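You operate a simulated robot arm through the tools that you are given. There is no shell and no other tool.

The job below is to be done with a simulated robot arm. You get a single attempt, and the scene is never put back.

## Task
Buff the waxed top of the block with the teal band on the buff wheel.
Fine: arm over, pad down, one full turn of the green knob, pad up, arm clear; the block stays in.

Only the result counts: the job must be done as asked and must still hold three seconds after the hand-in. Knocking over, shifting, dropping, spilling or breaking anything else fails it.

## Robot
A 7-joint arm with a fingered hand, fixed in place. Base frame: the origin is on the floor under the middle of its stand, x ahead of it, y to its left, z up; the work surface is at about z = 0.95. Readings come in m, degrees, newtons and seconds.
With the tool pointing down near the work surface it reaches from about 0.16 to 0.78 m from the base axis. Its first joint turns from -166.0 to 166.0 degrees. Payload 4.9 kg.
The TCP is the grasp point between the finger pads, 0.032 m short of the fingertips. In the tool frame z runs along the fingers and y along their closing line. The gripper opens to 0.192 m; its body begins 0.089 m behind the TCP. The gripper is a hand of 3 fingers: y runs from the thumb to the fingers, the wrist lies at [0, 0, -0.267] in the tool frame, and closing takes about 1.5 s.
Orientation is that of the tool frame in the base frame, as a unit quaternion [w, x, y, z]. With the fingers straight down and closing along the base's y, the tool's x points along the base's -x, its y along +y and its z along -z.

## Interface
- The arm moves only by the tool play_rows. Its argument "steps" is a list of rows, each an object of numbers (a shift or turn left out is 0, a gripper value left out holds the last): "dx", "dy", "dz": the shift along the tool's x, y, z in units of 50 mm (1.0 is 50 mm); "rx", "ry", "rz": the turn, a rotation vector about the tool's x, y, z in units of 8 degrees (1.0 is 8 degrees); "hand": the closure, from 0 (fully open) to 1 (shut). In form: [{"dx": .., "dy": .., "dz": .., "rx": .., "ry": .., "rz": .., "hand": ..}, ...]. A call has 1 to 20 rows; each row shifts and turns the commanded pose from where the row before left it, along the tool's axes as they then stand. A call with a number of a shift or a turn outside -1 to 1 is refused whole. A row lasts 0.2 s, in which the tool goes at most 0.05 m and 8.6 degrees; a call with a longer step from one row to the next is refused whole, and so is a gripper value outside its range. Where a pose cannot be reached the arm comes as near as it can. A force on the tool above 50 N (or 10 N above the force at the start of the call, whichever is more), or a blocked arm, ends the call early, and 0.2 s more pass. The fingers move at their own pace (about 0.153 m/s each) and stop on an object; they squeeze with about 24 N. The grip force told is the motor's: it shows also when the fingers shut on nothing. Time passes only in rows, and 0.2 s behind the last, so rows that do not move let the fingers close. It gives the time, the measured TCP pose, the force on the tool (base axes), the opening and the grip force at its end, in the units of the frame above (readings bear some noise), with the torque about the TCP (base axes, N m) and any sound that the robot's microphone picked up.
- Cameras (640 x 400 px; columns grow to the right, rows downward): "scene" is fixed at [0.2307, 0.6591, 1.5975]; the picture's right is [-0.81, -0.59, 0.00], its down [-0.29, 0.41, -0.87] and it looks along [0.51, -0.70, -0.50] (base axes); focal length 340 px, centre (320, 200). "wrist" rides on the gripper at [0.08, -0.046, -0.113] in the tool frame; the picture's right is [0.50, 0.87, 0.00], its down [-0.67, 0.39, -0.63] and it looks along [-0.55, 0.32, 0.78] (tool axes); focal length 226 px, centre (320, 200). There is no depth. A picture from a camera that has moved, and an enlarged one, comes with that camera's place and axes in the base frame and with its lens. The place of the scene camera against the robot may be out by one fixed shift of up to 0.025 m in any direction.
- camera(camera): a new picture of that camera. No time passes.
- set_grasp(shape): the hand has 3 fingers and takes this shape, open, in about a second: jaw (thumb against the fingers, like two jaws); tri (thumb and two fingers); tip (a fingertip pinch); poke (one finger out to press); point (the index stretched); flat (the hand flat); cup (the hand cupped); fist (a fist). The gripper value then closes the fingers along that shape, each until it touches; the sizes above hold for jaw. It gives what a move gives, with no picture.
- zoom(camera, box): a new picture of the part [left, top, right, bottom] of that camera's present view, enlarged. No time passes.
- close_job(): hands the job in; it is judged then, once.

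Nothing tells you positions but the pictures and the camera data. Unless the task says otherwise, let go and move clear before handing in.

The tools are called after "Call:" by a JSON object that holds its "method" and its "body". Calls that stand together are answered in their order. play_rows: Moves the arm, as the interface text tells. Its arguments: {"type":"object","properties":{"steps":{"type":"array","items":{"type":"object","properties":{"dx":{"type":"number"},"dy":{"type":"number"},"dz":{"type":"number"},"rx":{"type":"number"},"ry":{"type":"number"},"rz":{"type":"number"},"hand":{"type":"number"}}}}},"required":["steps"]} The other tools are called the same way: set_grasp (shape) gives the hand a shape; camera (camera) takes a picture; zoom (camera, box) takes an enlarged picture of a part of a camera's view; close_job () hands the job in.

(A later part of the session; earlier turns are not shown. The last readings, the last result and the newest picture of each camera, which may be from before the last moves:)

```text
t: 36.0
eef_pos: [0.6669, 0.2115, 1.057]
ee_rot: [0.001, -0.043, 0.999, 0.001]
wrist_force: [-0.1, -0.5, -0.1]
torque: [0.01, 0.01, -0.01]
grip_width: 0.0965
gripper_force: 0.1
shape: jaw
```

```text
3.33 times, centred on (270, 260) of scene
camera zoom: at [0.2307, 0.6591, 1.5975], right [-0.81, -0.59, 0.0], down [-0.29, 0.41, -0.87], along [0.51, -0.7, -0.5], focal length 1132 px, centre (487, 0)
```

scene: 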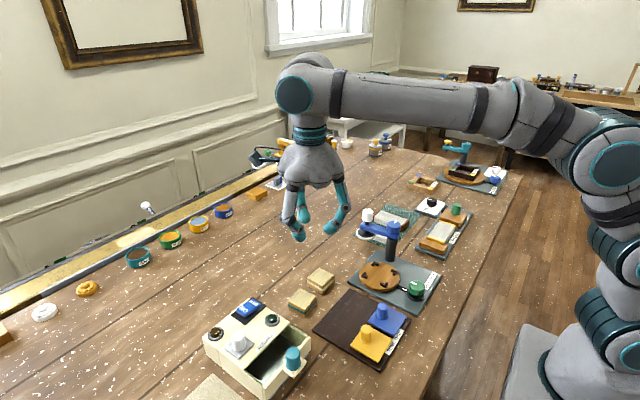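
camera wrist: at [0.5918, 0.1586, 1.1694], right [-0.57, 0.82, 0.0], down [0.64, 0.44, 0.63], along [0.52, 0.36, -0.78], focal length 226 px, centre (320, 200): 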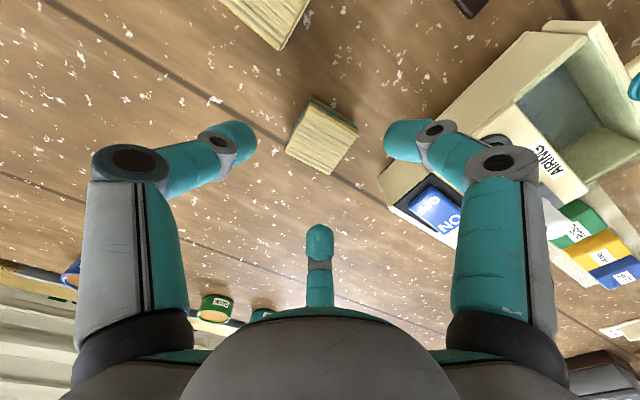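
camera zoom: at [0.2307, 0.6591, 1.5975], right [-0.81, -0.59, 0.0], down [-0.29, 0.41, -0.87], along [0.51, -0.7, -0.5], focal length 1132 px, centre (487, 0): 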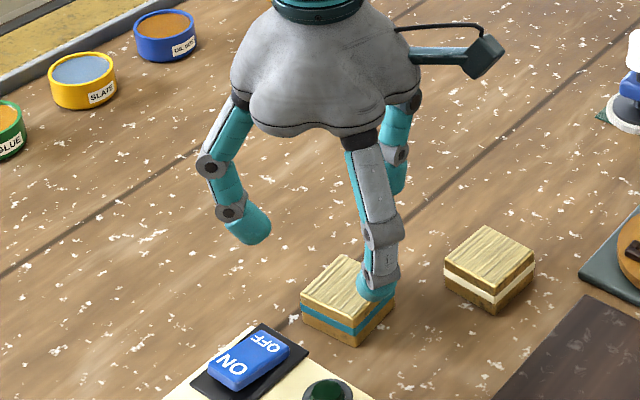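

Call:
{"method": "zoom", "body": {"camera": "wrist", "box": [270, 80, 370, 190]}}

```text
3.64 times, centred on (320, 135) of wrist
camera zoom: at [0.5918, 0.1586, 1.1694], right [-0.57, 0.82, 0.0], down [0.64, 0.44, 0.63], along [0.52, 0.36, -0.78], focal length 822 px, centre (320, 436)
```

zoom: 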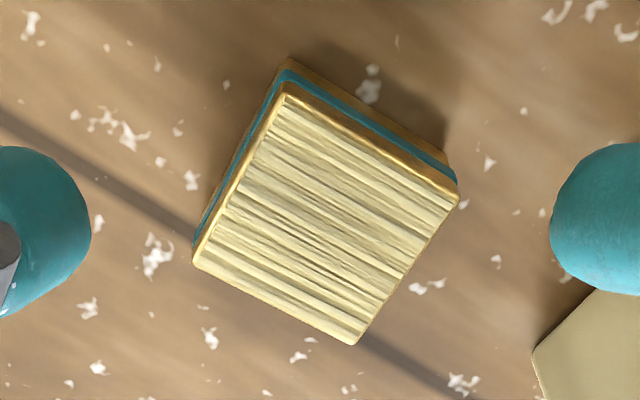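

The block centre is within 3 mm of the tool axis and aligned. I'll make the fine shift, lower to grasp height (TCP z ≈ 0.993) and check before closing.

Call:
{"method": "play_rows", "body": {"steps": [{"dx": 0.052, "dy": 0.074}, {"dz": 0.4}, {"dz": 0.4}, {"dz": 0.3}, {"dz": 0.168}, {}]}}

Call:
{"method": "camera", "body": {"camera": "wrist"}}

Call:
{"method": "zoom", "body": {"camera": "scene", "box": [200, 220, 340, 340]}}

```text
t: 37.4
eef_pos: [0.6625, 0.2142, 0.9933]
ee_rot: [0.0, -0.042, 0.999, 0.0]
wrist_force: [1.5, 0.4, -0.6]
torque: [-0.04, -0.03, -0.03]
grip_width: 0.0966
gripper_force: 0.0
shape: jaw
```

```text
taken
camera wrist: at [0.5878, 0.1617, 1.107], right [-0.57, 0.82, 0.0], down [0.64, 0.44, 0.63], along [0.52, 0.36, -0.78], focal length 226 px, centre (320, 200)
```

wrist: 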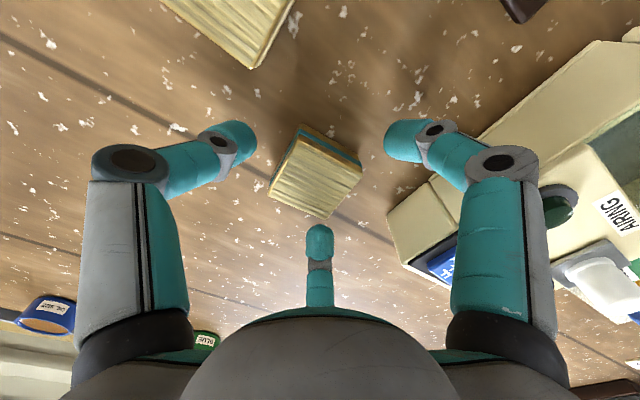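

```text
3.33 times, centred on (270, 280) of scene
camera zoom: at [0.2307, 0.6591, 1.5975], right [-0.81, -0.59, 0.0], down [-0.29, 0.41, -0.87], along [0.51, -0.7, -0.5], focal length 1132 px, centre (487, -67)
```

zoom: 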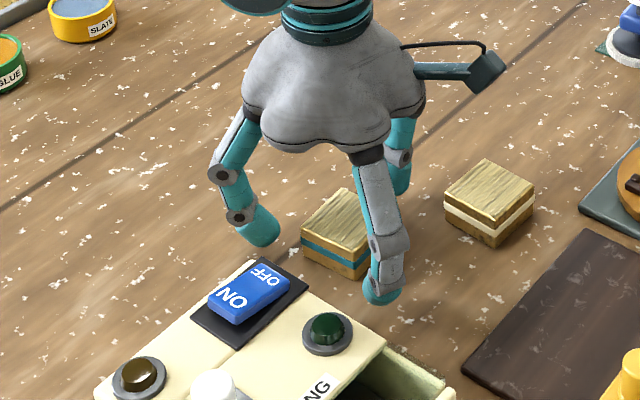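

Call:
{"method": "zoom", "body": {"camera": "wrist", "box": [250, 110, 390, 240]}}

```text
3.08 times, centred on (320, 175) of wrist
camera zoom: at [0.5878, 0.1617, 1.107], right [-0.57, 0.82, 0.0], down [0.64, 0.44, 0.63], along [0.52, 0.36, -0.78], focal length 696 px, centre (320, 277)
```

zoom: 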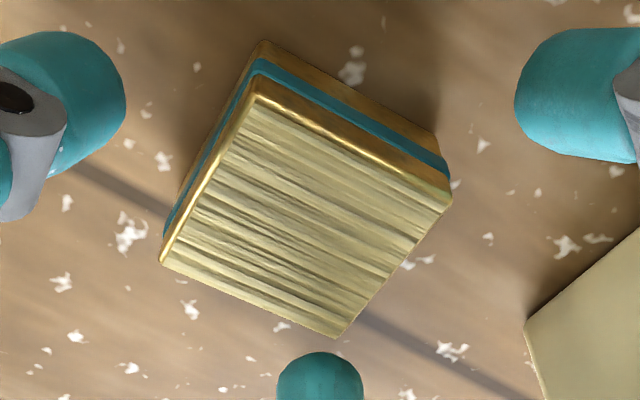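

Centre offset is about (-2, -3) mm in the tool frame, nearly ideal. I'll nudge 2 mm and close the fingers on the block.

Call:
{"method": "play_rows", "body": {"steps": [{"dx": -0.04}, {"hand": 0.6}, {}, {"hand": 0.7}, {}, {"hand": 1.0}, {}, {}, {}, {}]}}

Call:
{"method": "camera", "body": {"camera": "wrist"}}

Call:
{"method": "zoom", "body": {"camera": "scene", "box": [200, 220, 340, 340]}}

```text
t: 39.6
eef_pos: [0.6652, 0.2132, 0.9944]
ee_rot: [0.0, -0.043, 0.999, 0.0]
wrist_force: [0.8, 0.2, -0.1]
torque: [0.0, -0.02, 0.0]
grip_width: 0.0533
gripper_force: 23.7
shape: jaw
```

```text
taken
camera wrist: at [0.5895, 0.1618, 1.1074], right [-0.57, 0.82, 0.0], down [0.64, 0.44, 0.63], along [0.52, 0.36, -0.78], focal length 226 px, centre (320, 200)
```

wrist: 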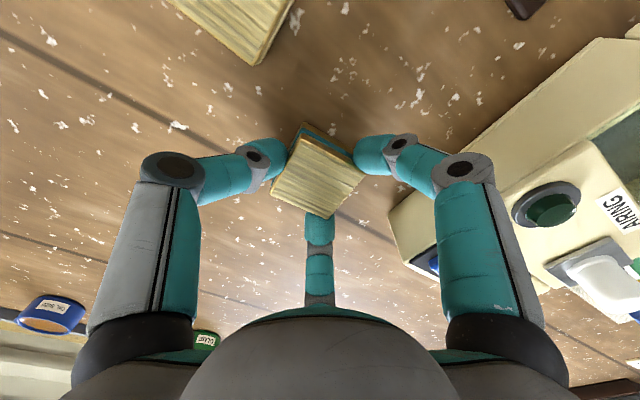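

```text
3.33 times, centred on (270, 280) of scene
camera zoom: at [0.2307, 0.6591, 1.5975], right [-0.81, -0.59, 0.0], down [-0.29, 0.41, -0.87], along [0.51, -0.7, -0.5], focal length 1132 px, centre (487, -67)
```

zoom: 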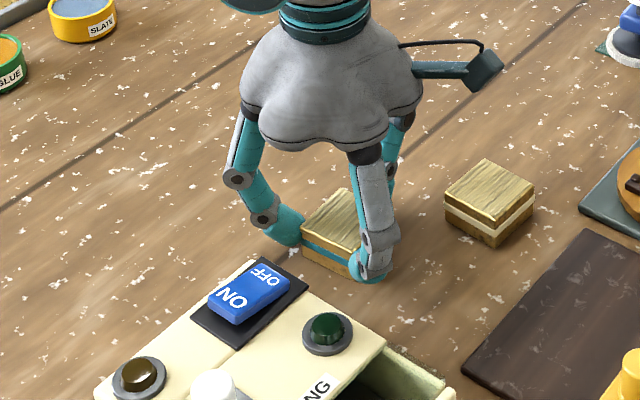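

The grip is firm (width 0.053, 24 N). I'll lift slowly and check that the block is held straight.

Call:
{"method": "play_rows", "body": {"steps": [{"dz": -0.2}, {"dz": -0.3}, {"dz": -0.5}, {"dz": -0.7}, {"dz": -0.7}, {}]}}

Call:
{"method": "camera", "body": {"camera": "wrist"}}

Call:
{"method": "zoom", "body": {"camera": "scene", "box": [200, 180, 340, 300]}}

```text
t: 41.0
eef_pos: [0.6643, 0.2134, 1.114]
ee_rot: [0.0, -0.043, 0.999, 0.0]
wrist_force: [0.5, -0.5, -0.6]
torque: [-0.01, 0.0, 0.02]
grip_width: 0.0528
gripper_force: 23.7
shape: jaw
```

```text
taken
camera wrist: at [0.5898, 0.1612, 1.2267], right [-0.57, 0.82, 0.0], down [0.64, 0.44, 0.63], along [0.52, 0.36, -0.78], focal length 226 px, centre (320, 200)
```

wrist: 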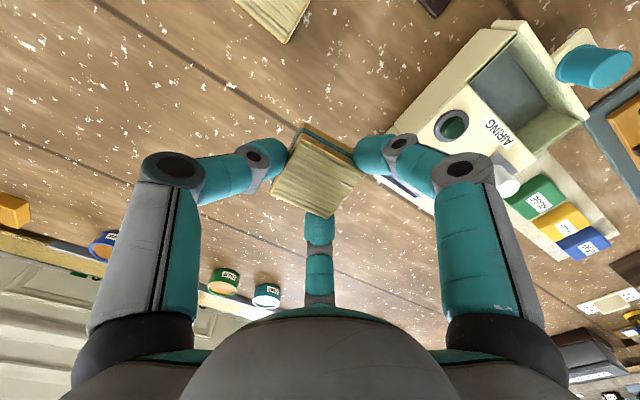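

```text
3.33 times, centred on (270, 240) of scene
camera zoom: at [0.2307, 0.6591, 1.5975], right [-0.81, -0.59, 0.0], down [-0.29, 0.41, -0.87], along [0.51, -0.7, -0.5], focal length 1132 px, centre (487, 67)
```

zoom: 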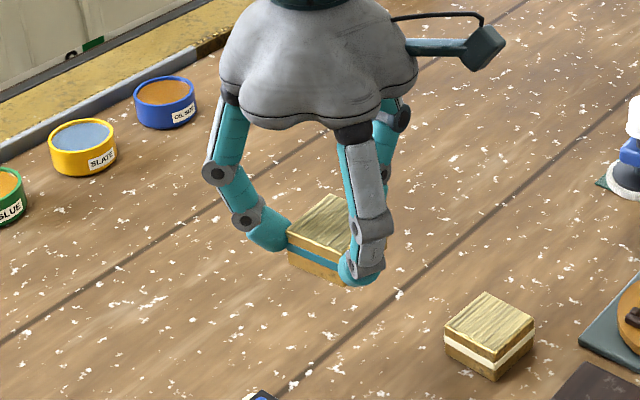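

The block is held well. I'll zoom in to find its exact pose in the hand, which I need for seating it between the clips.

Call:
{"method": "zoom", "body": {"camera": "wrist", "box": [250, 110, 390, 240]}}

```text
3.08 times, centred on (320, 175) of wrist
camera zoom: at [0.5898, 0.1612, 1.2267], right [-0.57, 0.82, 0.0], down [0.64, 0.44, 0.63], along [0.52, 0.36, -0.78], focal length 696 px, centre (320, 277)
```

zoom: 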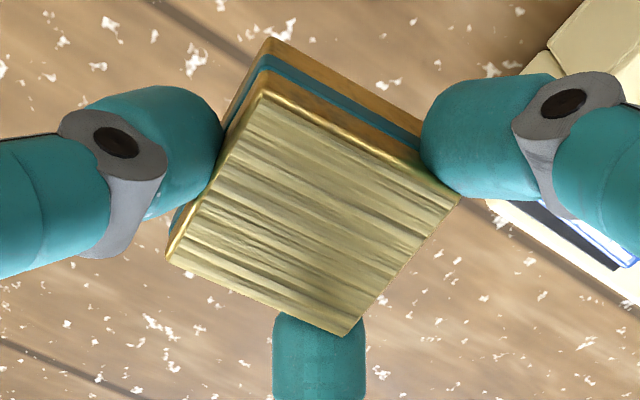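

The block centre is at (-0.5, -2.0) mm in the tool frame with no skew. I'll raise it to a safe height and turn the hand about 185° so the fingers will straddle the wheel clear of the swing arm.

Call:
{"method": "play_rows", "body": {"steps": [{"dz": -0.8}, {"dz": -0.8}, {"rz": 1}, {"rz": 1}, {"rz": 1}, {"rz": 1}, {"rz": 1}, {"rz": 1}, {"rz": 1}, {"rz": 1}, {"rz": 1}, {"rz": 1}, {"rz": 1}, {"rz": 1}]}}

Call:
{"method": "play_rows", "body": {"steps": [{"rz": 1}, {"rz": 1}, {"rz": 1}, {"rz": 1}, {"rz": 1}, {"rz": 1}, {"rz": 1}, {"rz": 1}, {"rz": 1}, {"rz": 1}, {"rz": 1}, {"rz": 0.11}, {}]}}

```text
t: 44.0
eef_pos: [0.6642, 0.2142, 1.1941]
ee_rot: [0.001, 0.715, 0.699, 0.0]
wrist_force: [-0.1, -0.4, -0.2]
torque: [-0.02, -0.01, 0.02]
grip_width: 0.0526
gripper_force: 23.7
shape: jaw
```

```text
t: 46.8
eef_pos: [0.664, 0.2147, 1.1928]
ee_rot: [0.0, 1.0, -0.001, 0.0]
wrist_force: [0.2, 0.2, -0.2]
torque: [-0.02, -0.03, 0.02]
grip_width: 0.0528
gripper_force: 24.1
shape: jaw
```

Call:
{"method": "play_rows", "body": {"steps": [{"dx": -0.593, "dy": 0.652}, {"dx": -0.593, "dy": 0.652}, {"dx": -0.593, "dy": 0.652}, {"dx": -0.593, "dy": 0.652}, {"dx": -0.593, "dy": 0.652}, {"dx": -0.593, "dy": 0.652}, {}, {"dz": 0.8}, {}]}}

Call:
{"method": "camera", "body": {"camera": "wrist"}}

Call:
{"method": "zoom", "body": {"camera": "scene", "box": [310, 130, 470, 320]}}

```text
t: 48.8
eef_pos: [0.4862, 0.0209, 1.1561]
ee_rot: [0.0, 1.0, 0.0, 0.0]
wrist_force: [0.3, -0.1, 0.0]
torque: [0.0, -0.01, 0.0]
grip_width: 0.0525
gripper_force: 24.6
shape: jaw
```

```text
taken
camera wrist: at [0.5658, 0.0667, 1.2679], right [0.5, -0.87, 0.0], down [-0.67, -0.39, 0.63], along [-0.55, -0.32, -0.78], focal length 226 px, centre (320, 200)
```

wrist: 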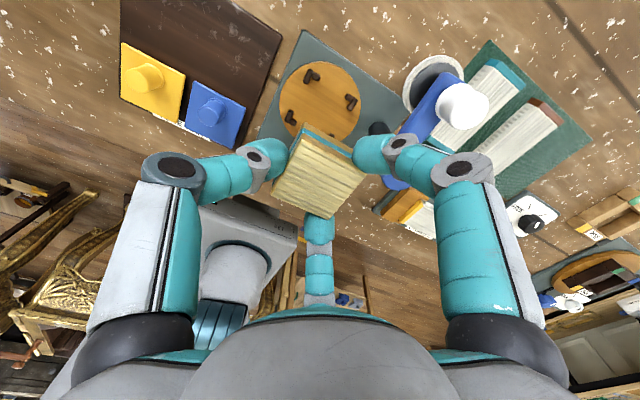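

```text
2.11 times, centred on (390, 225) of scene
camera zoom: at [0.2307, 0.6591, 1.5975], right [-0.81, -0.59, 0.0], down [-0.29, 0.41, -0.87], along [0.51, -0.7, -0.5], focal length 715 px, centre (173, 147)
```

zoom: 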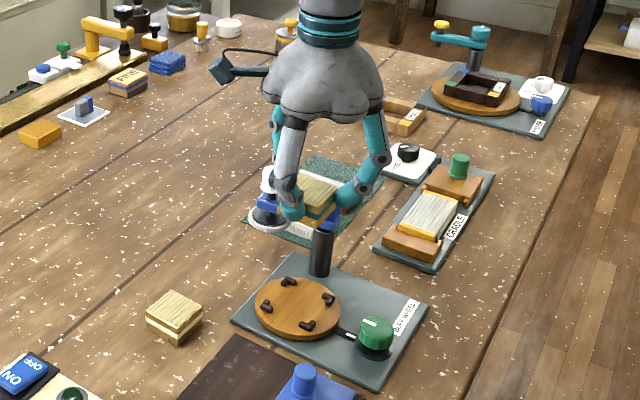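

Call:
{"method": "zoom", "body": {"camera": "wrist", "box": [260, 50, 390, 150]}}

Call:
{"method": "zoom", "body": {"camera": "wrist", "box": [370, 40, 510, 150]}}

```text
4.00 times, centred on (325, 100) of wrist
camera zoom: at [0.5658, 0.0667, 1.2679], right [0.5, -0.87, 0.0], down [-0.67, -0.39, 0.63], along [-0.55, -0.32, -0.78], focal length 904 px, centre (300, 600)
```

zoom: 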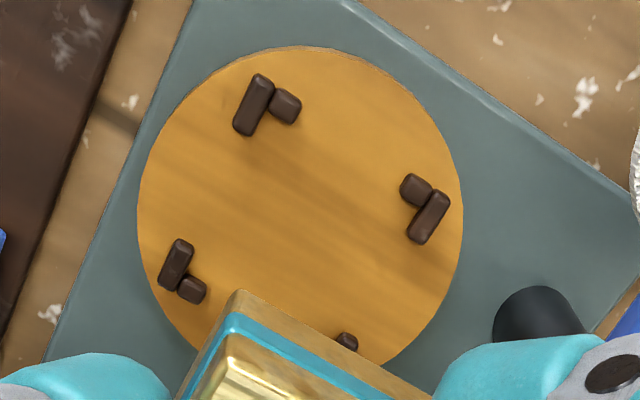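

```text
3.64 times, centred on (440, 95) of wrist
camera zoom: at [0.5658, 0.0667, 1.2679], right [0.5, -0.87, 0.0], down [-0.67, -0.39, 0.63], along [-0.55, -0.32, -0.78], focal length 822 px, centre (-116, 582)
```

zoom: 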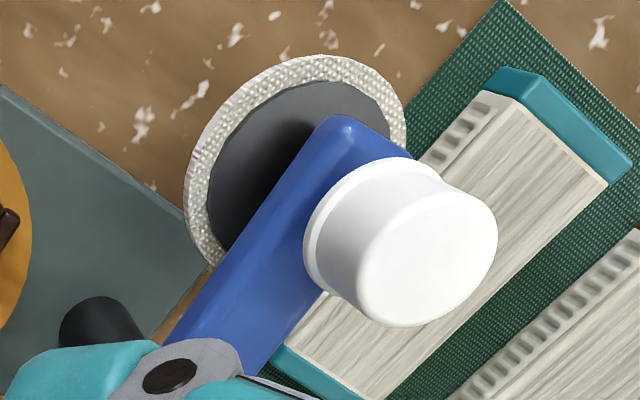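

The clip pocket is centred at about (0.485, 0.020) with about ±3 mm clearance and no skew. I'll shift by about 3 mm and lower to just above the disc, then re-check.

Call:
{"method": "play_rows", "body": {"steps": [{"dx": -0.014, "dy": 0.06}, {"dz": 0.6}, {"dz": 0.6}, {"dz": 0.6}, {"dz": 0.4}, {"dz": 0.2}, {}]}}

Call:
{"method": "camera", "body": {"camera": "wrist"}}

Call:
{"method": "zoom", "body": {"camera": "scene", "box": [320, 180, 450, 310]}}

```text
t: 50.4
eef_pos: [0.4847, 0.0164, 1.0334]
ee_rot: [0.0, 1.0, 0.0, 0.0]
wrist_force: [-0.2, 0.5, -0.1]
torque: [0.03, 0.01, -0.02]
grip_width: 0.0524
gripper_force: 23.7
shape: jaw
```

```text
taken
camera wrist: at [0.5654, 0.0624, 1.1466], right [0.5, -0.87, 0.0], down [-0.67, -0.39, 0.63], along [-0.55, -0.32, -0.78], focal length 226 px, centre (320, 200)
```

wrist: 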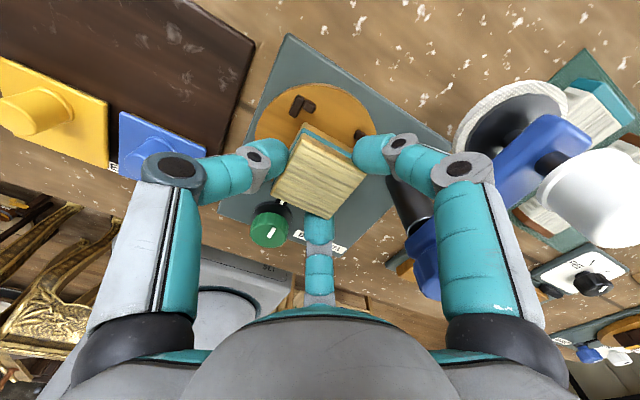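

```text
3.08 times, centred on (385, 245) of scene
camera zoom: at [0.2307, 0.6591, 1.5975], right [-0.81, -0.59, 0.0], down [-0.29, 0.41, -0.87], along [0.51, -0.7, -0.5], focal length 1045 px, centre (120, 62)
```

zoom: 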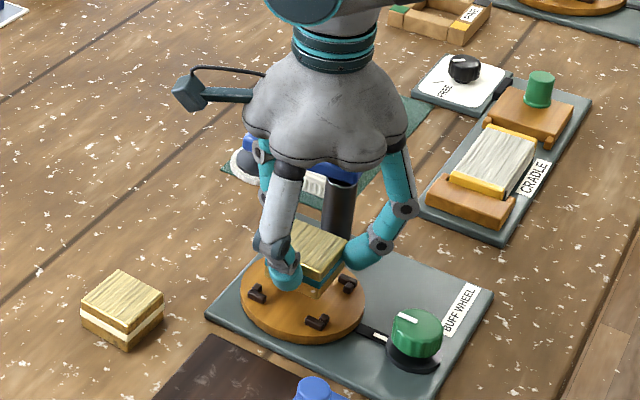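

Call:
{"method": "zoom", "body": {"camera": "wrist", "box": [245, 70, 405, 230]}}

Call:
{"method": "zoom", "body": {"camera": "scene", "box": [350, 225, 420, 295]}}

```text
2.50 times, centred on (325, 150) of wrist
camera zoom: at [0.5654, 0.0624, 1.1466], right [0.5, -0.87, 0.0], down [-0.67, -0.39, 0.63], along [-0.55, -0.32, -0.78], focal length 565 px, centre (308, 325)
```

zoom: 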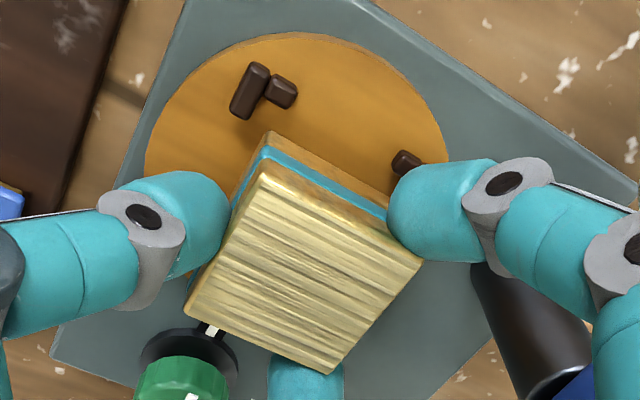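

```text
5.71 times, centred on (385, 260) of scene
camera zoom: at [0.2307, 0.6591, 1.5975], right [-0.81, -0.59, 0.0], down [-0.29, 0.41, -0.87], along [0.51, -0.7, -0.5], focal length 1941 px, centre (-51, -143)
```

zoom: 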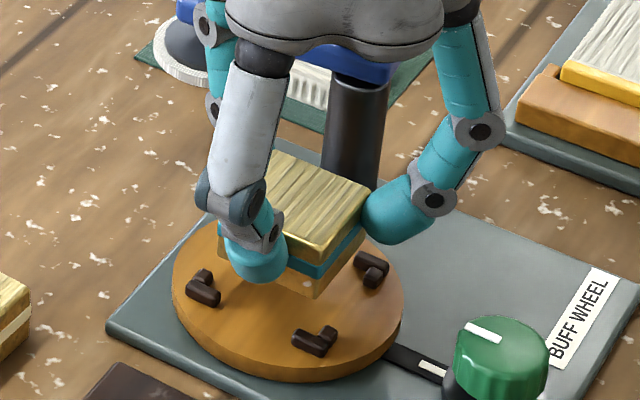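

The block centre is about 2 mm off the pocket centre in y. I'll correct that, then lower in small steps while watching the force.

Call:
{"method": "play_rows", "body": {"steps": [{"dy": -0.04}, {"dz": 0.12}, {"dz": 0.12}, {"dz": 0.06}, {}]}}

Call:
{"method": "zoom", "body": {"camera": "wrist", "box": [245, 70, 405, 230]}}

Call:
{"method": "zoom", "body": {"camera": "scene", "box": [350, 235, 420, 305]}}

```text
t: 51.6
eef_pos: [0.4861, 0.0197, 1.0172]
ee_rot: [0.0, 1.0, 0.0, 0.0]
wrist_force: [-0.5, -0.3, -0.4]
torque: [0.02, -0.02, 0.02]
grip_width: 0.0524
gripper_force: 24.5
shape: jaw
```

```text
2.50 times, centred on (325, 150) of wrist
camera zoom: at [0.5649, 0.0655, 1.1305], right [0.5, -0.87, 0.0], down [-0.67, -0.39, 0.63], along [-0.55, -0.32, -0.78], focal length 565 px, centre (308, 325)
```

zoom: 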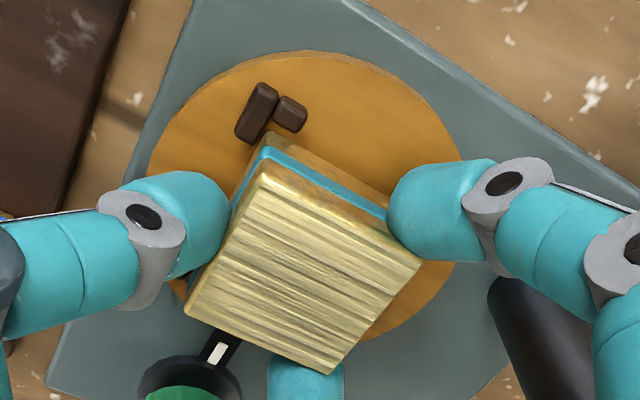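

```text
5.71 times, centred on (385, 270) of scene
camera zoom: at [0.2307, 0.6591, 1.5975], right [-0.81, -0.59, 0.0], down [-0.29, 0.41, -0.87], along [0.51, -0.7, -0.5], focal length 1941 px, centre (-51, -200)
```

zoom: 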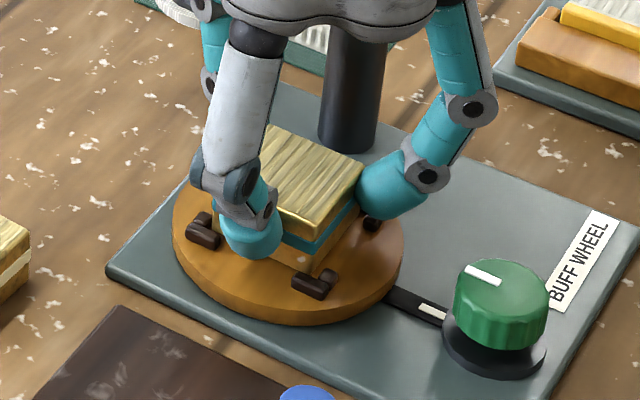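

Margins to the clips are a few mm on all sides. I'll shift 1 mm and continue down in about 1.5 mm steps.

Call:
{"method": "play_rows", "body": {"steps": [{"dy": 0.025}, {"dz": 0.03}, {"dz": 0.03}, {}]}}

Call:
{"method": "play_rows", "body": {"steps": [{"dz": 0.03}, {}]}}

Call:
{"method": "play_rows", "body": {"steps": [{"dz": 0.03}, {}]}}

```text
t: 52.6
eef_pos: [0.4843, 0.0183, 1.016]
ee_rot: [0.0, 1.0, 0.0, 0.0]
wrist_force: [0.2, 0.2, -1.1]
torque: [0.0, 0.0, 0.0]
grip_width: 0.0524
gripper_force: 24.0
shape: jaw
```

```text
t: 53.2
eef_pos: [0.4867, 0.0181, 1.0146]
ee_rot: [0.0, 1.0, 0.001, 0.0]
wrist_force: [0.6, -0.7, -0.4]
torque: [0.03, 0.01, -0.02]
grip_width: 0.0524
gripper_force: 23.8
shape: jaw
```

```text
t: 53.8
eef_pos: [0.4862, 0.0169, 1.0141]
ee_rot: [0.0, 1.0, 0.0, 0.002]
wrist_force: [-1.4, 1.3, 5.5]
torque: [0.06, -0.01, 0.0]
grip_width: 0.0525
gripper_force: 24.3
shape: jaw
```

Call:
{"method": "zoom", "body": {"camera": "wrist", "box": [245, 70, 405, 230]}}

Call:
{"method": "zoom", "body": {"camera": "scene", "box": [350, 235, 420, 305]}}

```text
2.50 times, centred on (325, 150) of wrist
camera zoom: at [0.5657, 0.0634, 1.1263], right [0.5, -0.87, 0.0], down [-0.67, -0.39, 0.63], along [-0.55, -0.32, -0.78], focal length 565 px, centre (308, 325)
```

zoom: 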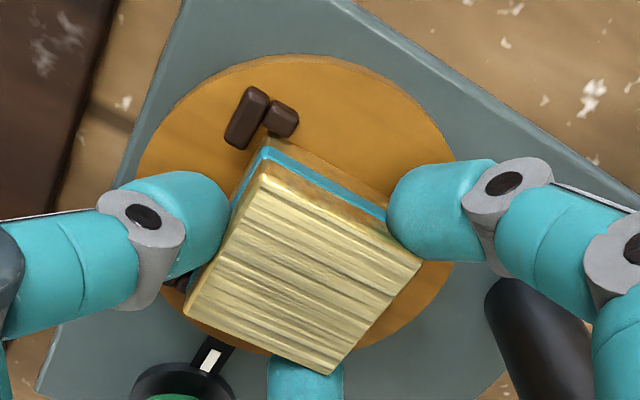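

```text
5.71 times, centred on (385, 270) of scene
camera zoom: at [0.2307, 0.6591, 1.5975], right [-0.81, -0.59, 0.0], down [-0.29, 0.41, -0.87], along [0.51, -0.7, -0.5], focal length 1941 px, centre (-51, -200)
```

zoom: 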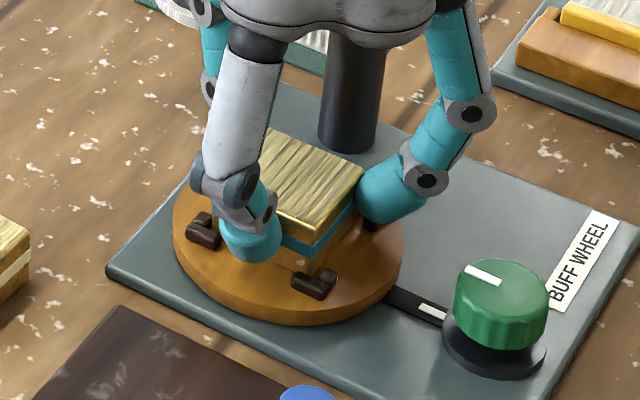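

There's a light 5 N contact and the block sits inside the four clips. I'll ease off by 1 mm and open the fingers a little to release it.

Call:
{"method": "play_rows", "body": {"steps": [{"dz": -0.02}, {"hand": 0.68}, {}, {}, {"hand": 0.6}, {}, {}, {}]}}

Call:
{"method": "zoom", "body": {"camera": "wrist", "box": [225, 70, 415, 230]}}

Call:
{"method": "zoom", "body": {"camera": "scene", "box": [350, 235, 420, 305]}}

```text
t: 55.6
eef_pos: [0.4855, 0.0165, 1.0134]
ee_rot: [0.001, 1.0, 0.001, 0.0]
wrist_force: [-0.6, -0.1, -0.3]
torque: [-0.02, 0.02, 0.05]
grip_width: 0.0766
gripper_force: 0.0
shape: jaw
```

```text
2.50 times, centred on (320, 150) of wrist
camera zoom: at [0.5659, 0.0631, 1.1265], right [0.5, -0.87, 0.0], down [-0.67, -0.39, 0.63], along [-0.55, -0.32, -0.78], focal length 565 px, centre (320, 325)
```

zoom: 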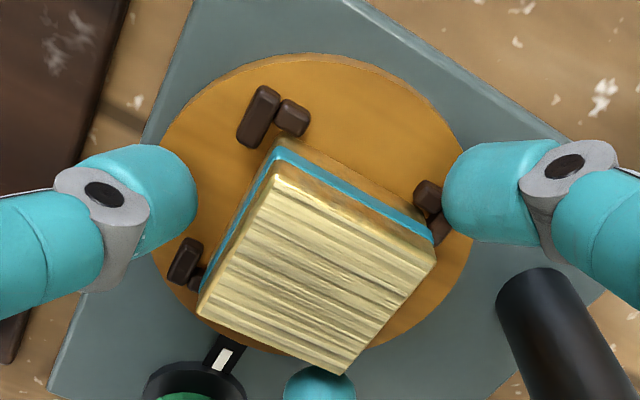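

```text
5.71 times, centred on (385, 270) of scene
camera zoom: at [0.2307, 0.6591, 1.5975], right [-0.81, -0.59, 0.0], down [-0.29, 0.41, -0.87], along [0.51, -0.7, -0.5], focal length 1941 px, centre (-51, -200)
```

zoom: 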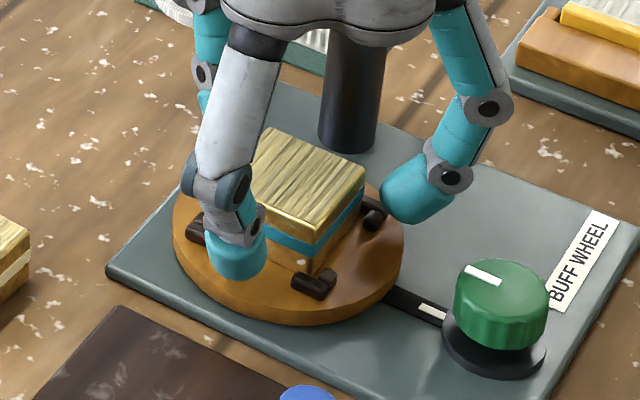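

The block is seated between the clips. I'll lift straight up to a clear height and look at the wheel.

Call:
{"method": "play_rows", "body": {"steps": [{"dz": -0.2}, {"dz": -0.5}, {"dz": -0.8}, {"dz": -0.8}, {"dz": -0.8}, {"dz": -0.8}, {}]}}

Call:
{"method": "camera", "body": {"camera": "wrist"}}

Call:
{"method": "zoom", "body": {"camera": "scene", "box": [340, 190, 460, 310]}}

```text
t: 57.2
eef_pos: [0.485, 0.0183, 1.2102]
ee_rot: [0.0, 1.0, 0.0, 0.0]
wrist_force: [-0.6, 0.4, 0.8]
torque: [-0.06, 0.01, -0.03]
grip_width: 0.0765
gripper_force: 0.0
shape: jaw
```

```text
taken
camera wrist: at [0.5655, 0.0647, 1.324], right [0.5, -0.87, 0.0], down [-0.67, -0.39, 0.63], along [-0.55, -0.32, -0.78], focal length 226 px, centre (320, 200)
```

wrist: 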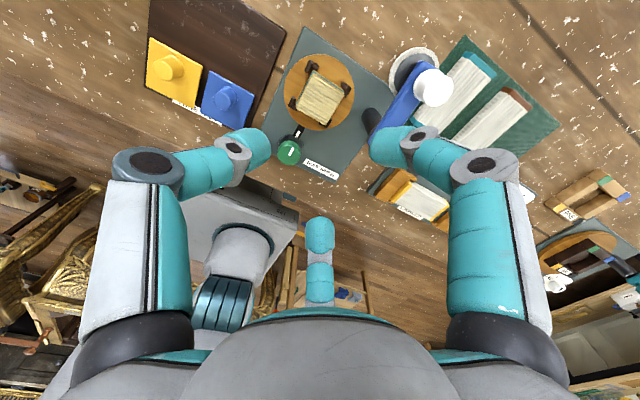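

```text
3.33 times, centred on (400, 250) of scene
camera zoom: at [0.2307, 0.6591, 1.5975], right [-0.81, -0.59, 0.0], down [-0.29, 0.41, -0.87], along [0.51, -0.7, -0.5], focal length 1132 px, centre (53, 33)
```

zoom: 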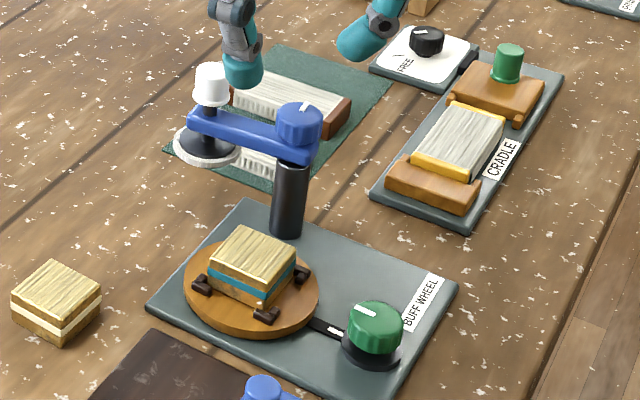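

The block is nicely seated. Next is the swing arm: I plan to grip the white knob from above with three fingers and carry it along its arc. I'll move above it and turn the fingers so they straddle the blue arm.

Call:
{"method": "play_rows", "body": {"steps": [{"dx": 0.6, "dy": 0.52}, {"dx": 0.6, "dy": 0.52}, {"dx": 0.56, "dy": 0.52}, {"rz": -0.9}, {"rz": -0.9}, {"rz": -0.9}, {"rz": -0.9}, {"rz": -0.775}, {}]}}

Call:
{"method": "camera", "body": {"camera": "wrist"}}

Call:
{"method": "zoom", "body": {"camera": "scene", "box": [330, 130, 450, 260]}}

```text
t: 59.2
eef_pos: [0.5723, -0.0603, 1.2092]
ee_rot: [-0.001, 0.953, 0.302, 0.0]
wrist_force: [-0.2, -0.9, 0.3]
torque: [-0.02, -0.02, 0.02]
grip_width: 0.0764
gripper_force: 0.1
shape: jaw
```

```text
taken
camera wrist: at [0.612, 0.0237, 1.3225], right [0.91, -0.42, 0.0], down [-0.33, -0.7, 0.63], along [-0.27, -0.57, -0.78], focal length 226 px, centre (320, 200)
```

wrist: 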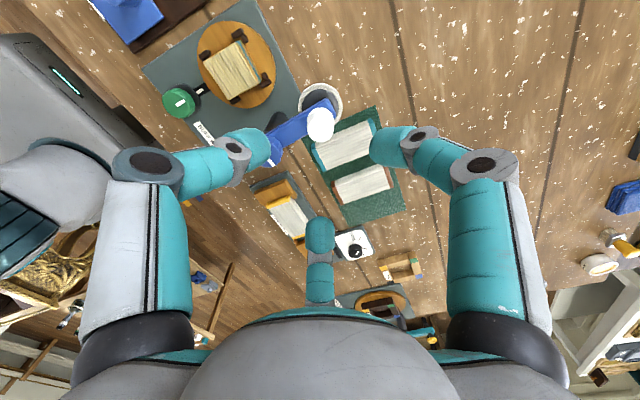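

```text
3.08 times, centred on (390, 195) of scene
camera zoom: at [0.2307, 0.6591, 1.5975], right [-0.81, -0.59, 0.0], down [-0.29, 0.41, -0.87], along [0.51, -0.7, -0.5], focal length 1045 px, centre (105, 215)
```

zoom: 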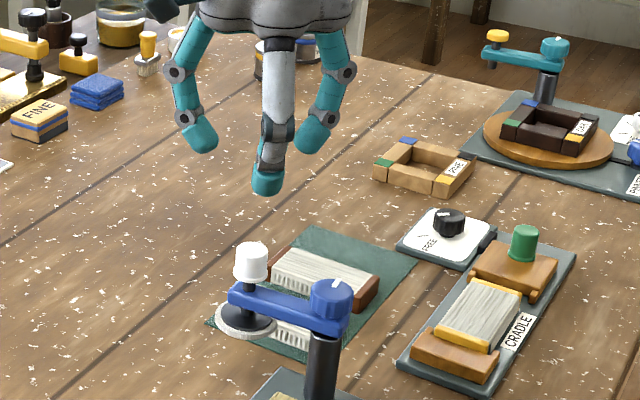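

Call:
{"method": "zoom", "body": {"camera": "scene", "box": [350, 195, 420, 265]}}

Call:
{"method": "zoom", "body": {"camera": "wrist", "box": [250, 70, 370, 180]}}

```text
5.71 times, centred on (385, 230) of scene
camera zoom: at [0.2307, 0.6591, 1.5975], right [-0.81, -0.59, 0.0], down [-0.29, 0.41, -0.87], along [0.51, -0.7, -0.5], focal length 1941 px, centre (-51, 29)
```

zoom: 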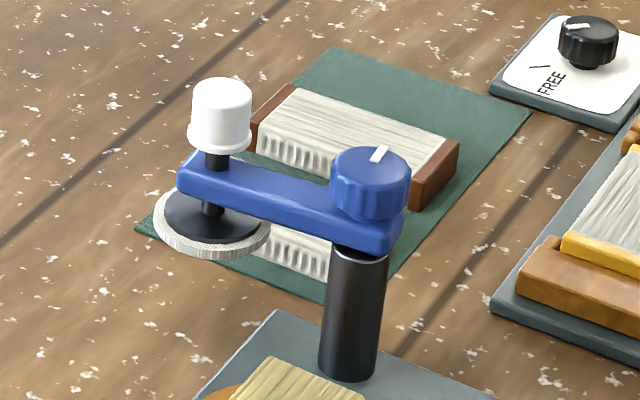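

```text
3.64 times, centred on (310, 125) of wrist
camera zoom: at [0.612, 0.0237, 1.3225], right [0.91, -0.42, 0.0], down [-0.33, -0.7, 0.63], along [-0.27, -0.57, -0.78], focal length 822 px, centre (356, 473)
```

zoom: 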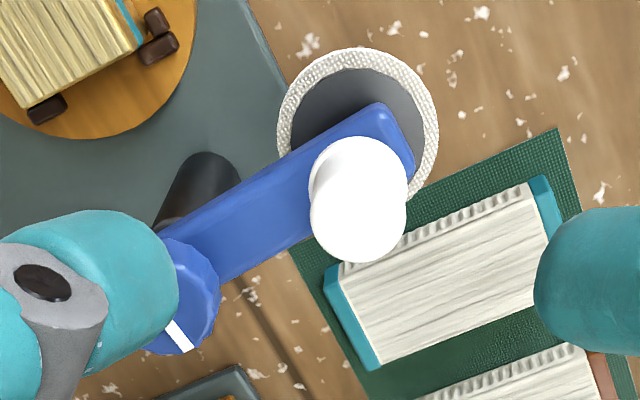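

The white knob is at about (0.573, -0.060), z from 1.059 to 1.09, with about 1 cm of stem showing above the arm. I'll check where the tips sit when closed to the knob's width before going down.

Call:
{"method": "play_rows", "body": {"steps": [{"hand": 0.86}, {}, {}, {}, {}]}}

Call:
{"method": "camera", "body": {"camera": "wrist"}}

Call:
{"method": "zoom", "body": {"camera": "scene", "box": [330, 110, 450, 230]}}

```text
t: 60.4
eef_pos: [0.5738, -0.0594, 1.2085]
ee_rot: [0.001, 0.954, 0.301, 0.0]
wrist_force: [0.8, -0.7, -0.6]
torque: [0.0, -0.01, 0.01]
grip_width: 0.0272
gripper_force: 0.1
shape: jaw
```

```text
taken
camera wrist: at [0.6121, 0.0236, 1.3225], right [0.91, -0.42, 0.0], down [-0.33, -0.7, 0.63], along [-0.27, -0.57, -0.78], focal length 226 px, centre (320, 200)
```

wrist: 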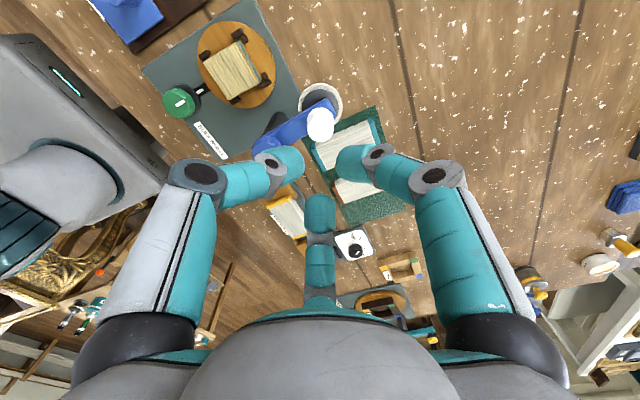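

```text
3.33 times, centred on (390, 170) of scene
camera zoom: at [0.2307, 0.6591, 1.5975], right [-0.81, -0.59, 0.0], down [-0.29, 0.41, -0.87], along [0.51, -0.7, -0.5], focal length 1132 px, centre (87, 300)
```

zoom: 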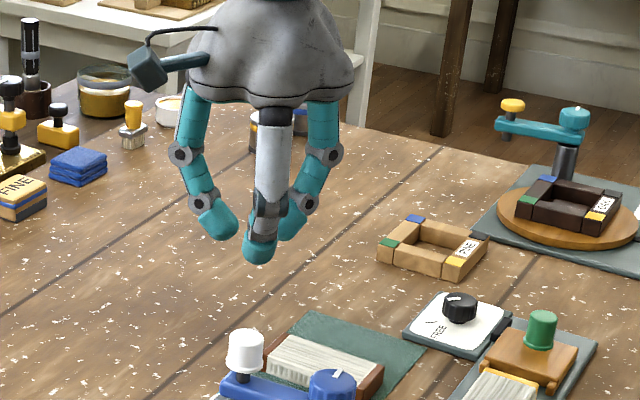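

Tip centres sit about 26 mm below the TCP. I'll open to about 65%, go down so the tips are at z ≈ 1.078 around the knob, and check before closing.

Call:
{"method": "play_rows", "body": {"steps": [{"hand": 0.62}, {}, {}, {"dz": 0.7}, {"dz": 0.7}, {"dz": 0.4}, {"dz": 0.29}, {}]}}

Call:
{"method": "camera", "body": {"camera": "wrist"}}

Call:
{"method": "zoom", "body": {"camera": "scene", "box": [340, 160, 430, 260]}}

```text
t: 62.2
eef_pos: [0.573, -0.0608, 1.1045]
ee_rot: [0.0, 0.954, 0.301, 0.0]
wrist_force: [0.3, 0.7, 0.6]
torque: [-0.03, 0.02, 0.03]
grip_width: 0.0726
gripper_force: 0.3
shape: jaw
```

```text
taken
camera wrist: at [0.6127, 0.0228, 1.2171], right [0.91, -0.42, 0.0], down [-0.33, -0.7, 0.63], along [-0.27, -0.57, -0.78], focal length 226 px, centre (320, 200)
```

wrist: 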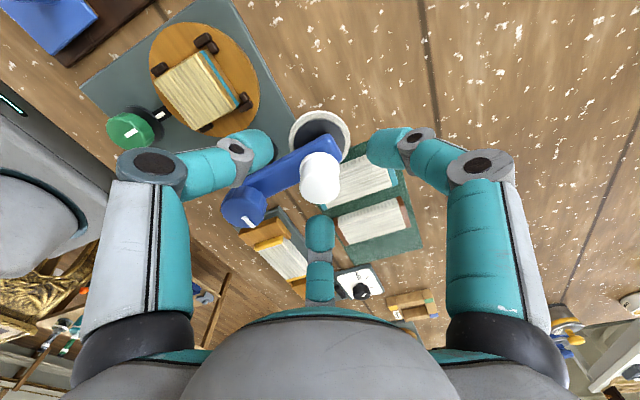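

```text
4.00 times, centred on (385, 210) of scene
camera zoom: at [0.2307, 0.6591, 1.5975], right [-0.81, -0.59, 0.0], down [-0.29, 0.41, -0.87], along [0.51, -0.7, -0.5], focal length 1359 px, centre (60, 160)
```

zoom: 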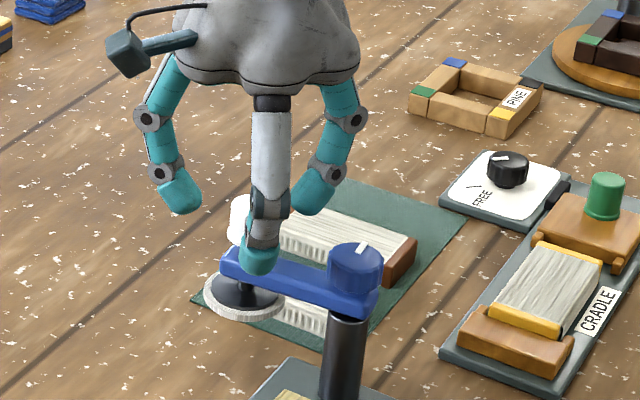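

Call:
{"method": "zoom", "body": {"camera": "wrist", "box": [270, 110, 380, 220]}}

```text
3.64 times, centred on (325, 165) of wrist
camera zoom: at [0.6127, 0.0228, 1.2171], right [0.91, -0.42, 0.0], down [-0.33, -0.7, 0.63], along [-0.27, -0.57, -0.78], focal length 822 px, centre (302, 327)
```

zoom: 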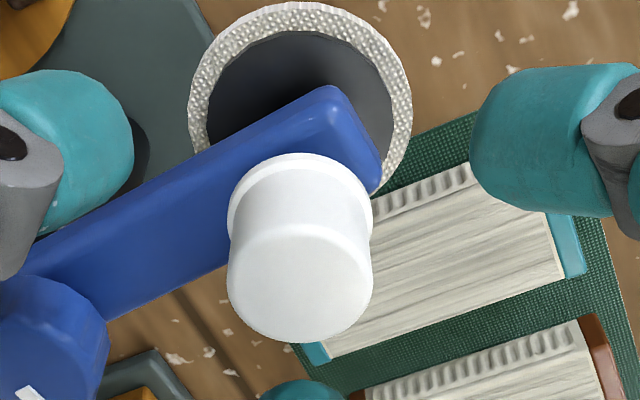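

The knob is centred to within about 1 mm. I'll close gently on it.

Call:
{"method": "play_rows", "body": {"steps": [{"hand": 0.8}, {}, {"hand": 1.0}, {}, {}, {}]}}

Call:
{"method": "zoom", "body": {"camera": "scene", "box": [340, 160, 430, 260]}}

Call:
{"method": "camera", "body": {"camera": "wrist"}}

```text
t: 63.6
eef_pos: [0.5742, -0.0608, 1.1034]
ee_rot: [0.0, 0.954, 0.301, 0.0]
wrist_force: [0.2, -0.2, -2.8]
torque: [0.01, -0.05, -0.03]
grip_width: 0.0222
gripper_force: 23.9
shape: jaw
```

```text
4.00 times, centred on (385, 210) of scene
camera zoom: at [0.2307, 0.6591, 1.5975], right [-0.81, -0.59, 0.0], down [-0.29, 0.41, -0.87], along [0.51, -0.7, -0.5], focal length 1359 px, centre (60, 160)
```

zoom: 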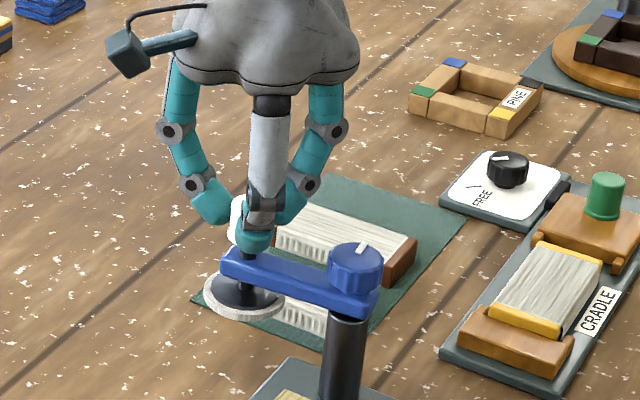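

```text
taken
camera wrist: at [0.6128, 0.0229, 1.2171], right [0.91, -0.42, 0.0], down [-0.33, -0.7, 0.63], along [-0.27, -0.57, -0.78], focal length 226 px, centre (320, 200)
```

wrist: 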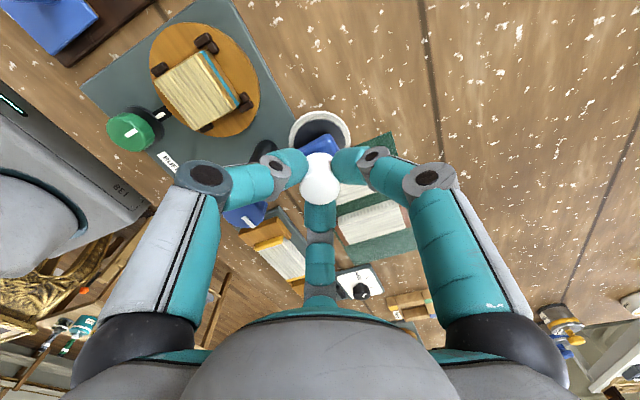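

The grip on the knob is firm. I'll start carrying it along its arc around the hub (radius about 77 mm) with the hand turning along with it, first about 24° and check.

Call:
{"method": "play_rows", "body": {"steps": [{"dx": 0.0939, "dy": -0.1942, "rz": -1}, {"dx": 0.0939, "dy": -0.1942, "rz": -1}, {"dx": 0.0939, "dy": -0.1942, "rz": -1}, {}]}}

Call:
{"method": "zoom", "body": {"camera": "scene", "box": [340, 170, 430, 270]}}

Call:
{"method": "camera", "body": {"camera": "wrist"}}

```text
t: 64.6
eef_pos: [0.5651, -0.0307, 1.1034]
ee_rot: [-0.001, 0.87, 0.493, 0.0]
wrist_force: [-3.2, -1.4, -5.5]
torque: [-0.04, 0.09, -0.04]
grip_width: 0.0222
gripper_force: 23.8
shape: jaw
```

```text
4.00 times, centred on (385, 220) of scene
camera zoom: at [0.2307, 0.6591, 1.5975], right [-0.81, -0.59, 0.0], down [-0.29, 0.41, -0.87], along [0.51, -0.7, -0.5], focal length 1359 px, centre (60, 120)
```

zoom: 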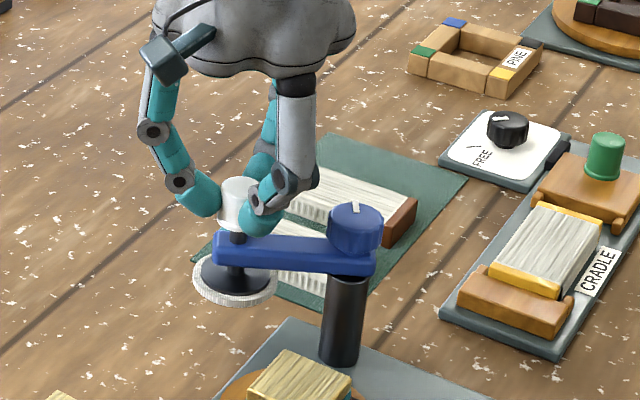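

```text
taken
camera wrist: at [0.5666, 0.0615, 1.2172], right [1.0, -0.02, 0.0], down [-0.01, -0.78, 0.63], along [-0.01, -0.63, -0.78], focal length 226 px, centre (320, 200)
```

wrist: 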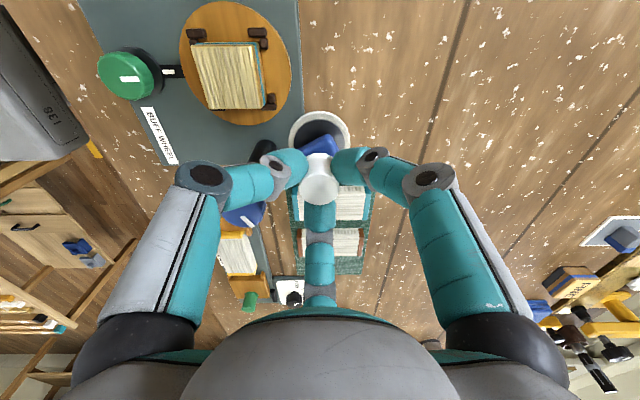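

The arm follows smoothly with small forces. I'll continue along the arc.

Call:
{"method": "play_rows", "body": {"steps": [{"dx": 0.0939, "dy": -0.1942, "rz": -1}, {"dx": 0.0939, "dy": -0.1942, "rz": -1}, {"dx": 0.0939, "dy": -0.1942, "rz": -1}, {"dx": 0.0939, "dy": -0.1942, "rz": -1}, {}]}}

Call:
{"method": "zoom", "body": {"camera": "scene", "box": [340, 190, 430, 290]}}

Call:
{"method": "camera", "body": {"camera": "wrist"}}

```text
t: 65.8
eef_pos: [0.5333, 0.0007, 1.1054]
ee_rot: [0.0, 0.7, 0.715, -0.001]
wrist_force: [-2.6, -5.4, -11.3]
torque: [-0.16, 0.08, 0.05]
grip_width: 0.0224
gripper_force: 23.8
shape: jaw
```

```text
4.00 times, centred on (385, 240) of scene
camera zoom: at [0.2307, 0.6591, 1.5975], right [-0.81, -0.59, 0.0], down [-0.29, 0.41, -0.87], along [0.51, -0.7, -0.5], focal length 1359 px, centre (60, 40)
```

zoom: 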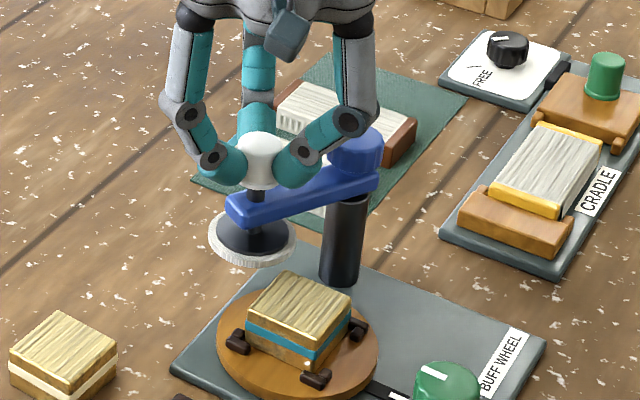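

```text
taken
camera wrist: at [0.4869, 0.0793, 1.2178], right [0.86, 0.52, 0.0], down [0.4, -0.66, 0.63], along [0.33, -0.54, -0.78], focal length 226 px, centre (320, 200)
```

wrist: 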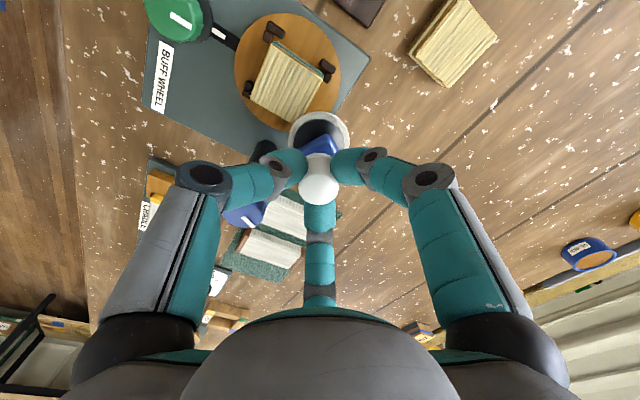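

Forces show a small inward and downward pull, so I'll ease the path inward by 2 mm and down by 1 mm, then continue the remaining arc.

Call:
{"method": "play_rows", "body": {"steps": [{"dx": -0.035, "dy": -0.02, "dz": 0.02}, {"dx": 0.092, "dy": -0.19, "rz": -1}, {"dx": 0.092, "dy": -0.19, "rz": -1}, {"dx": 0.092, "dy": -0.19, "rz": -1}, {}]}}

Call:
{"method": "zoom", "body": {"camera": "scene", "box": [340, 190, 430, 290]}}

Call:
{"method": "camera", "body": {"camera": "wrist"}}

```text
t: 67.0
eef_pos: [0.5012, 0.009, 1.1031]
ee_rot: [0.0, 0.537, 0.844, 0.0]
wrist_force: [0.1, 9.0, 1.0]
torque: [0.17, -0.01, 0.01]
grip_width: 0.0222
gripper_force: 24.0
shape: jaw
```

```text
4.00 times, centred on (385, 240) of scene
camera zoom: at [0.2307, 0.6591, 1.5975], right [-0.81, -0.59, 0.0], down [-0.29, 0.41, -0.87], along [0.51, -0.7, -0.5], focal length 1359 px, centre (60, 40)
```

zoom: 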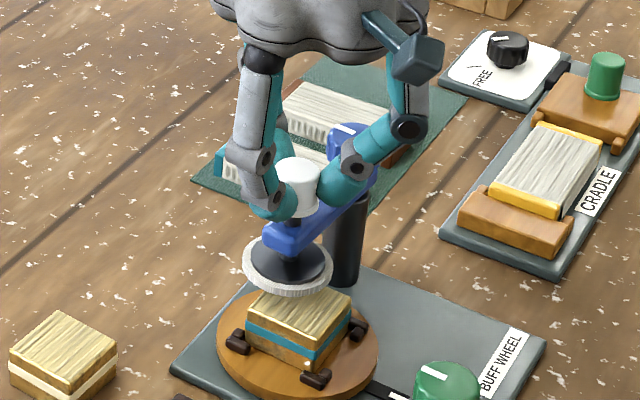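

```text
taken
camera wrist: at [0.4268, 0.061, 1.2153], right [0.57, 0.82, 0.0], down [0.64, -0.44, 0.63], along [0.52, -0.36, -0.78], focal length 226 px, centre (320, 200)
```

wrist: 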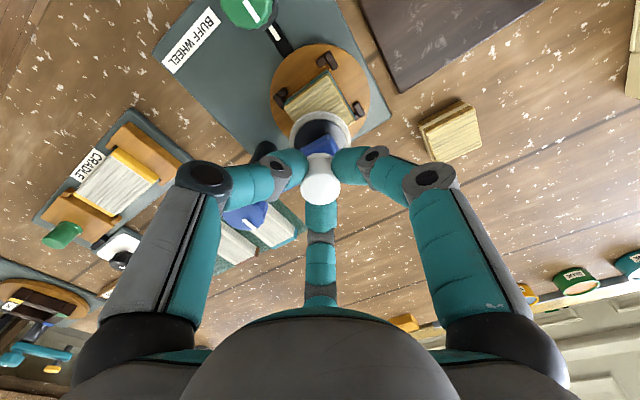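

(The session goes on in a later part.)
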